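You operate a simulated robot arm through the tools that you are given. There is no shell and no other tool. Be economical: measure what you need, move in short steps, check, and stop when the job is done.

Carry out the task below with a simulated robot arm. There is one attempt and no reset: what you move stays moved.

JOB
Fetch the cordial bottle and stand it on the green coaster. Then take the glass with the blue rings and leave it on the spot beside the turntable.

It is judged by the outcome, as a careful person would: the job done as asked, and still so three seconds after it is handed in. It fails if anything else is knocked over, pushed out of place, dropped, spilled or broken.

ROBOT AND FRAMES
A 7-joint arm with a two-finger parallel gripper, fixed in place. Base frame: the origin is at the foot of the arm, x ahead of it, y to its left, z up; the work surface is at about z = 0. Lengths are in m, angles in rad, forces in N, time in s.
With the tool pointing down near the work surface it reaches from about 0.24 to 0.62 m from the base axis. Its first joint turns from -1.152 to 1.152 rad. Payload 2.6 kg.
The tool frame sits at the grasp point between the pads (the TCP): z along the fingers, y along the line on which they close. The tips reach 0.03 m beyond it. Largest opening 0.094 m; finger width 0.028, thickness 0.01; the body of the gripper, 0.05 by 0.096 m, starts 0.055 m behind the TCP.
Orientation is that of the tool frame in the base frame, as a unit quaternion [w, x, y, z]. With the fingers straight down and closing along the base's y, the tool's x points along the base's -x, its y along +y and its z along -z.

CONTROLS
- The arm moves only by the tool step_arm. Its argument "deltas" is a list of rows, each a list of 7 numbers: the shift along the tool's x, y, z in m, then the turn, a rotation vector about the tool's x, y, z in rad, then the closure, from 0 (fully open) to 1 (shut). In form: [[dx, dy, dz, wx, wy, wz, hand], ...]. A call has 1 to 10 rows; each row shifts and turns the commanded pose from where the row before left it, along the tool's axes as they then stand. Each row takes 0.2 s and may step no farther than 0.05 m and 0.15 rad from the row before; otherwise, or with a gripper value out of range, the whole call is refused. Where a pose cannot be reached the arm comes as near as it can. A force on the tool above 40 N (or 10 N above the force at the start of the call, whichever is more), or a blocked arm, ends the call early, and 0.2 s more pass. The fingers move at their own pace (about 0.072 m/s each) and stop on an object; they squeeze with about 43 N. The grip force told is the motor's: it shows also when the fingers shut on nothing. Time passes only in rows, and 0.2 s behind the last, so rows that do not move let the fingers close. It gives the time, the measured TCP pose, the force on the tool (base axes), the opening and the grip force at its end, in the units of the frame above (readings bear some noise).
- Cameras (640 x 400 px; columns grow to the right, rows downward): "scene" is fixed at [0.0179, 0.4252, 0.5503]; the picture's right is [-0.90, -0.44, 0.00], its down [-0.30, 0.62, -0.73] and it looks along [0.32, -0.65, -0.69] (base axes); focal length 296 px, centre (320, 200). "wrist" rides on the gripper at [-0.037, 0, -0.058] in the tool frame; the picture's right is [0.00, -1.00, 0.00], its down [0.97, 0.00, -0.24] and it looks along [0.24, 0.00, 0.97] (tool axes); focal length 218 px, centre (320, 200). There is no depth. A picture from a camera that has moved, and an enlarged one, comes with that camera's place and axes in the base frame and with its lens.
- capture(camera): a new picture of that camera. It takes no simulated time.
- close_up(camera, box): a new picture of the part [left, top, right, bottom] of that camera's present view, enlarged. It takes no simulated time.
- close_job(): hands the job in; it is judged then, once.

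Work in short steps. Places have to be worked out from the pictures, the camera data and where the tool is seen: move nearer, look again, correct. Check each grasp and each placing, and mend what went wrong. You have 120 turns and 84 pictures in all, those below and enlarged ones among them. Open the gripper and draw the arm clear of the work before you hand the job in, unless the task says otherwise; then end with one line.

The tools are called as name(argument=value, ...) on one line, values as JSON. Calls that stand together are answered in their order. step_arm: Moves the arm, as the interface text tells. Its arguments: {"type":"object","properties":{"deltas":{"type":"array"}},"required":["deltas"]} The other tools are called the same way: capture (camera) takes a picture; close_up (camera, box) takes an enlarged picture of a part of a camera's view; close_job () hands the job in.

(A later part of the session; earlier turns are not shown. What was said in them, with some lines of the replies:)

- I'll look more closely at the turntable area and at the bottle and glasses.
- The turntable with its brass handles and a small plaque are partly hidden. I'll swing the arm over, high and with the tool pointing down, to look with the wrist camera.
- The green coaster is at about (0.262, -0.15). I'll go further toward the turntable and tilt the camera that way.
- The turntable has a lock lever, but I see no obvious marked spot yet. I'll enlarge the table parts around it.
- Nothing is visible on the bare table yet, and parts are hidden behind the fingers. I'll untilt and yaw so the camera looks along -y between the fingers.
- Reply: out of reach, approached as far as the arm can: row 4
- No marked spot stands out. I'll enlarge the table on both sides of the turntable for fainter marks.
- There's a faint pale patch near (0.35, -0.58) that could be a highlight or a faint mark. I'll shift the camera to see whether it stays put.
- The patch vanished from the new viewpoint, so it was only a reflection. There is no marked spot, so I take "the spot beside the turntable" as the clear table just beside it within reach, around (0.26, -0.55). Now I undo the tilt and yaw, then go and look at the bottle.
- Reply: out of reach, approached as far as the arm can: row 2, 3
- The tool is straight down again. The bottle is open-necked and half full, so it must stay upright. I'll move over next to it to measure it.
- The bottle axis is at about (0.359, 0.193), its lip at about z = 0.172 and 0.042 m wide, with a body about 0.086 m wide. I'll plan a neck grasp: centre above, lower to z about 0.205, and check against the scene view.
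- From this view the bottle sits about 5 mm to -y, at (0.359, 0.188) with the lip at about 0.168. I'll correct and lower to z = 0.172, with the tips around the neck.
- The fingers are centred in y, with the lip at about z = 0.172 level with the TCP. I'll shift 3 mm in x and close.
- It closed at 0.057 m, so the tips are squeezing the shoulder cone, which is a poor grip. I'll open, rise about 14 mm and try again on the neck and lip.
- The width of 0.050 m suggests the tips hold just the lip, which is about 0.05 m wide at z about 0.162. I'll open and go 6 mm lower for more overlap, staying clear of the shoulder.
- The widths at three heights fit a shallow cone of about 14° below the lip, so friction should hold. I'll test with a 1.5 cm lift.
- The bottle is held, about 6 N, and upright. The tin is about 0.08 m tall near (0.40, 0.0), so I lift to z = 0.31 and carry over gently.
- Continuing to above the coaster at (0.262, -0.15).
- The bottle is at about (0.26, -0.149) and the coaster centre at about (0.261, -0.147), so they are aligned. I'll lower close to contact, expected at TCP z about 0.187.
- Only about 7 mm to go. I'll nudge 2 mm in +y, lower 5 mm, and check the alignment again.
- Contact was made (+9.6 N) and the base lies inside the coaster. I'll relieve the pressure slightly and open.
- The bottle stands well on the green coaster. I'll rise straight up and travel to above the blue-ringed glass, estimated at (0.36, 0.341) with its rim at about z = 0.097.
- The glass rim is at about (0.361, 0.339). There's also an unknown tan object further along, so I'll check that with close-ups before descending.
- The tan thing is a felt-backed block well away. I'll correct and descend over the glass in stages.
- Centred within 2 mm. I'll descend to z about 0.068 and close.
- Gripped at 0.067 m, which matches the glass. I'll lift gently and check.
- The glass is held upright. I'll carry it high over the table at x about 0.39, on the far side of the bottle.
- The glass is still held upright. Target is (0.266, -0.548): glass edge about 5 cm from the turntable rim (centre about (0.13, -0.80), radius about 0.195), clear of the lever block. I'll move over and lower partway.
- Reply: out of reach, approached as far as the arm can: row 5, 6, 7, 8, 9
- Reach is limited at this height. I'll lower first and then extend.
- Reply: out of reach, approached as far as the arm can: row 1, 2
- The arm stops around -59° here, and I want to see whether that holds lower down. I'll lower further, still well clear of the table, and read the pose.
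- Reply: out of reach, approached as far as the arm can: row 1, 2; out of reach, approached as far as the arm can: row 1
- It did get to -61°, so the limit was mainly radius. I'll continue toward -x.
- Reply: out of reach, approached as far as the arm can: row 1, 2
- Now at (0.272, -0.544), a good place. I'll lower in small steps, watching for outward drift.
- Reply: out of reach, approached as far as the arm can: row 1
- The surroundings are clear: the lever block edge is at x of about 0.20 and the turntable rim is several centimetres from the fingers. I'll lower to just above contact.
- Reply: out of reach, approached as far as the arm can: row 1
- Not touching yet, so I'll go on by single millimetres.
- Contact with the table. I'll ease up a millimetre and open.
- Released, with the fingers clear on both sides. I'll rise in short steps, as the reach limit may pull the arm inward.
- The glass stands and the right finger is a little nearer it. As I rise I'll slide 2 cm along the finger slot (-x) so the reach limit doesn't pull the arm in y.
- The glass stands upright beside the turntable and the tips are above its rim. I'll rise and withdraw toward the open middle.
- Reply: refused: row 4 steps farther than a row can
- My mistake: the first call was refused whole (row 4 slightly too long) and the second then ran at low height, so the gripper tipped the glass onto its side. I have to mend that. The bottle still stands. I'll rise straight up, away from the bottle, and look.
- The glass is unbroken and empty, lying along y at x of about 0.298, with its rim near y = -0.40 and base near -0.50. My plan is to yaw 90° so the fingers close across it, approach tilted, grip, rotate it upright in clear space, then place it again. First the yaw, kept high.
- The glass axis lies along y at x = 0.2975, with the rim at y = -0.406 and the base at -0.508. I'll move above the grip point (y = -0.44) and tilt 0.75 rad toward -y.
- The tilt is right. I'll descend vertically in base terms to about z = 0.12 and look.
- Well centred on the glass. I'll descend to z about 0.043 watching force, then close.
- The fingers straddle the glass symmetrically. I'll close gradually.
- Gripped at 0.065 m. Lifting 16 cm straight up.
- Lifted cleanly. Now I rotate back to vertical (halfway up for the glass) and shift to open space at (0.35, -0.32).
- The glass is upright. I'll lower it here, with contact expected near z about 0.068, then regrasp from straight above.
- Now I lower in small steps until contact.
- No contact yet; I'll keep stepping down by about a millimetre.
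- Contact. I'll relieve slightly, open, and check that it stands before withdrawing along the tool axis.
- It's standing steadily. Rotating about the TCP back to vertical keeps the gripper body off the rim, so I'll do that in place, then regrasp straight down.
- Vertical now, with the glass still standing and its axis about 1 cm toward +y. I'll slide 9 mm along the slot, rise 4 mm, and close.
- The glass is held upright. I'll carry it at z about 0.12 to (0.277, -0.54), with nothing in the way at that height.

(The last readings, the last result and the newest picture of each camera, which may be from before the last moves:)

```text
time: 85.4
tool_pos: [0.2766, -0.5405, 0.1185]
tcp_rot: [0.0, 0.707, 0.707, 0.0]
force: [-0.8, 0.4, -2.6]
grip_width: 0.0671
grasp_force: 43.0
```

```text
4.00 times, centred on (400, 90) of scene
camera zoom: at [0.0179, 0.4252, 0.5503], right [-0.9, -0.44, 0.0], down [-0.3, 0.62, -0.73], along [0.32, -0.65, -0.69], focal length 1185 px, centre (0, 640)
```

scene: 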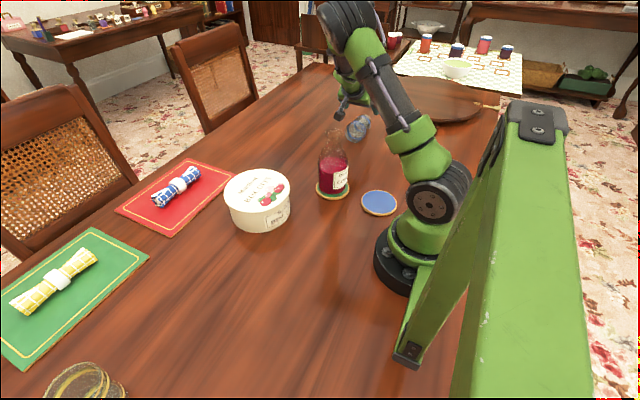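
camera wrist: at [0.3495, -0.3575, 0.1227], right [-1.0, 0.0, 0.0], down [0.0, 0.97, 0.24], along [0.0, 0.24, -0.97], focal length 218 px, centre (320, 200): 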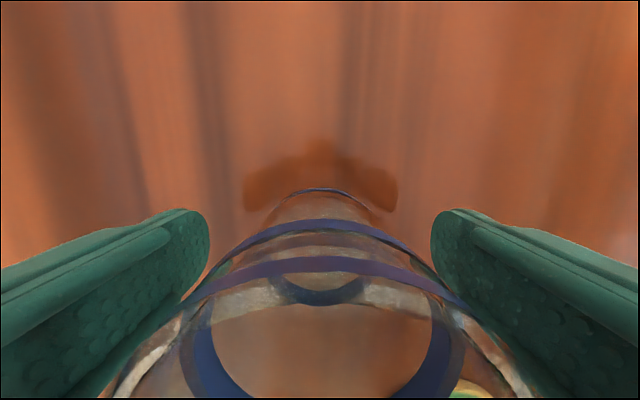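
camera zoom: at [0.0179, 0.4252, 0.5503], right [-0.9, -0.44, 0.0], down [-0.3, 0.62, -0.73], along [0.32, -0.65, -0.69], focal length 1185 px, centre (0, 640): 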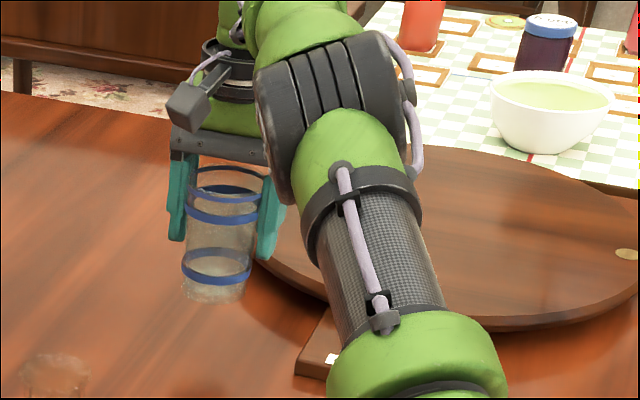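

At the target and upright. I'll lower to just above the table with a slight outward nudge.

step_arm(deltas=[[0, 0, 0.02, 0, 0, 0, 1], [-0.004, 0, 0.016, 0, 0, 0, 1], [-0.004, 0, 0.008, 0, 0, 0, 1], [0, 0, 0, 0, 0, 0, 1]])

step_arm(deltas=[[0, 0, 0.0025, 0, 0, 0, 1], [0, 0, 0, 0, 0, 0, 1]])

step_arm(deltas=[[0, 0, 0.0015, 0, 0, 0, 1], [0, 0, 0, 0, 0, 0, 1]])

step_arm(deltas=[[0, 0, 0.0015, 0, 0, 0, 1], [0, 0, 0, 0, 0, 0, 1]])

```text
time: 86.4
tool_pos: [0.2769, -0.5486, 0.0744]
tcp_rot: [0.001, 0.707, 0.707, 0.0]
force: [-0.4, 0.1, -1.8]
grip_width: 0.0667
grasp_force: 43.1
```

```text
time: 87.0
tool_pos: [0.2775, -0.5475, 0.0715]
tcp_rot: [0.0, 0.707, 0.707, 0.0]
force: [-0.3, 0.6, -1.9]
grip_width: 0.067
grasp_force: 42.4
```

```text
time: 87.6
tool_pos: [0.2776, -0.5473, 0.0693]
tcp_rot: [0.0, 0.707, 0.707, 0.0]
force: [0.0, 0.2, -1.8]
grip_width: 0.0673
grasp_force: 42.7
```

```text
time: 88.2
tool_pos: [0.277, -0.5476, 0.0686]
tcp_rot: [0.0, 0.707, 0.707, 0.0]
force: [-0.4, -1.0, -0.9]
grip_width: 0.0672
grasp_force: 43.1
```

Very near contact, since it was regrasped at z = 0.0676. I'll take one more millimetre.

step_arm(deltas=[[0, 0, 0.0012, 0, 0, 0, 1], [0, 0, 0, 0, 0, 0, 1]])

```text
time: 88.8
tool_pos: [0.2779, -0.5468, 0.0687]
tcp_rot: [0.001, 0.707, 0.707, 0.0]
force: [-0.3, 1.7, 1.9]
grip_width: 0.0671
grasp_force: 43.2
```

Contact (the force changed sign). I'll open gently and look.

step_arm(deltas=[[0, 0, 0, 0, 0, 0, 0.25], [0, 0, 0, 0, 0, 0, 0.15], [0, 0, 0, 0, 0, 0, 0], [0, 0, 0, 0, 0, 0, 0]])

capture(camera="wrist")

```text
time: 89.8
tool_pos: [0.2774, -0.5489, 0.0666]
tcp_rot: [0.001, 0.707, 0.707, 0.0]
force: [0.1, 0.0, -0.3]
grip_width: 0.094
grasp_force: 0.1
```

```text
8 pictures are left
camera wrist: at [0.2778, -0.5855, 0.1258], right [-1.0, 0.0, 0.0], down [0.0, 0.97, 0.24], along [0.0, 0.24, -0.97], focal length 218 px, centre (320, 200)
```

wrist: 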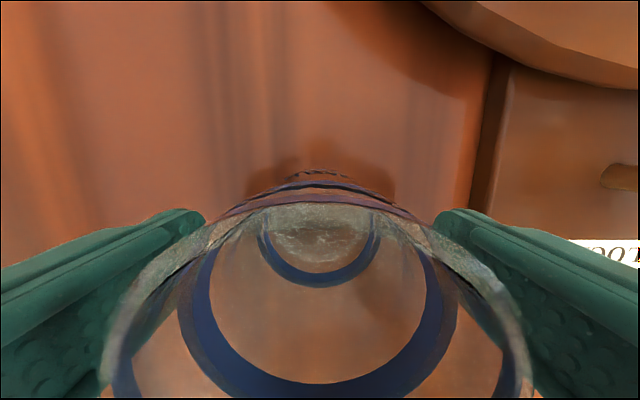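

Standing and released. I'll rise straight only, and check the pose before any sideways motion.

step_arm(deltas=[[0, 0, -0.015, 0, 0, 0, 0], [0, 0, -0.02, 0, 0, 0, 0], [0, 0, -0.02, 0, 0, 0, 0], [0, 0, -0.02, 0, 0, 0, 0], [0, 0, 0, 0, 0, 0, 0]])

capture(camera="wrist")

```text
time: 91.0
tool_pos: [0.2804, -0.541, 0.141]
tcp_rot: [0.0, 0.706, 0.708, 0.0]
force: [0.5, 0.3, 0.1]
grip_width: 0.0941
grasp_force: 0.1
out of reach, approached as far as the arm can: row 4
```

```text
7 pictures are left
camera wrist: at [0.2803, -0.5795, 0.1998], right [-1.0, 0.0, 0.0], down [0.0, 0.97, 0.24], along [0.0, 0.24, -0.97], focal length 218 px, centre (320, 200)
```

wrist: 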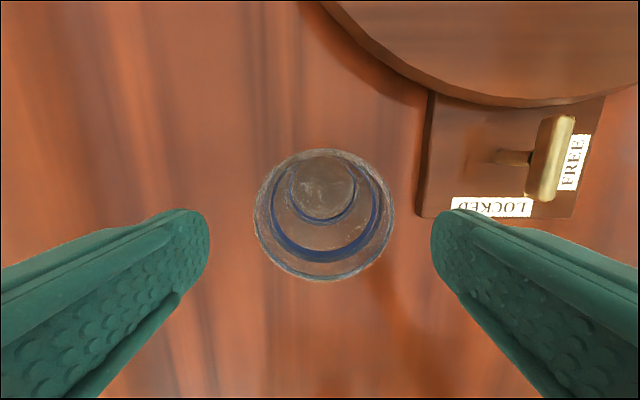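

The glass stands clear and upright beside the turntable. I'll rise further, then check height.

step_arm(deltas=[[0, 0, -0.03, 0, 0, 0, 0], [0.01, 0, -0.03, 0, 0, 0, 0], [0.02, 0, -0.03, 0, 0, 0, 0], [0.02, 0, -0.02, 0, 0, 0, 0], [0, 0, 0, 0, 0, 0, 0]])

```text
time: 92.2
tool_pos: [0.2798, -0.4824, 0.2484]
tcp_rot: [0.0, 0.707, 0.707, 0.0]
force: [-0.6, 0.0, 0.6]
grip_width: 0.0938
grasp_force: 0.0
out of reach, approached as far as the arm can: row 1
```

High and clear. I'll withdraw to (0.37, -0.33), away from both the glass and the bottle, at this height.

step_arm(deltas=[[0.03, 0.015, -0.01, 0, 0, 0, 0], [0.03, 0.02, -0.01, 0, 0, 0, 0], [0.03, 0.02, 0, 0, 0, 0, 0], [0.03, 0.02, 0, 0, 0, 0, 0], [0.03, 0.015, 0, 0, 0, 0, 0], [0, 0, 0, 0, 0, 0, 0]])

capture(camera="scene")

close_up(camera="scene", box=[280, 60, 480, 215])

```text
time: 93.6
tool_pos: [0.3699, -0.3341, 0.2686]
tcp_rot: [0.0, 0.707, 0.707, 0.0]
force: [0.6, -0.1, 0.0]
grip_width: 0.094
grasp_force: 0.0
```

```text
6 pictures are left
```

scene: 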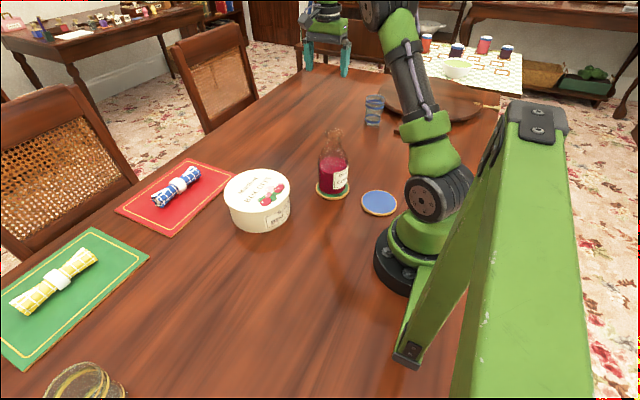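

```text
2.58 times, centred on (380, 138) of scene
camera zoom: at [0.0179, 0.4253, 0.5503], right [-0.9, -0.44, 0.0], down [-0.3, 0.62, -0.73], along [0.32, -0.65, -0.69], focal length 765 px, centre (165, 361)
```

zoom: 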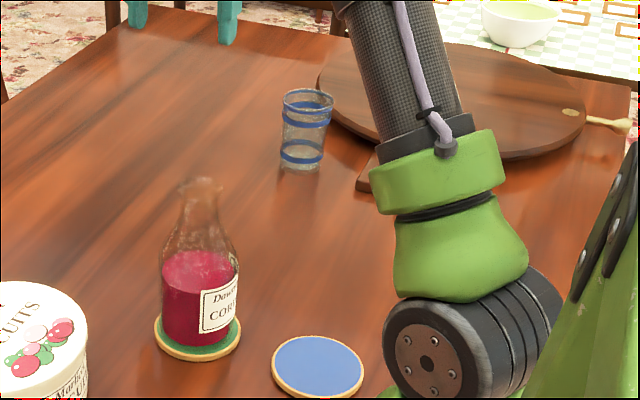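

The bottle stands on the green coaster, the blue-ringed glass stands upright beside the turntable, and everything else is where it was. The gripper is open and clear, so I'm handing in.

close_job()

```text
The job is handed in.
```

The cordial bottle is on the green coaster and the blue-ringed glass stands upright beside the turntable, about 5 cm from its rim; I found no marked spot, so that place is my choice. While withdrawing I knocked the glass over once, then stood it back up; nothing spilled and I saw no damage.
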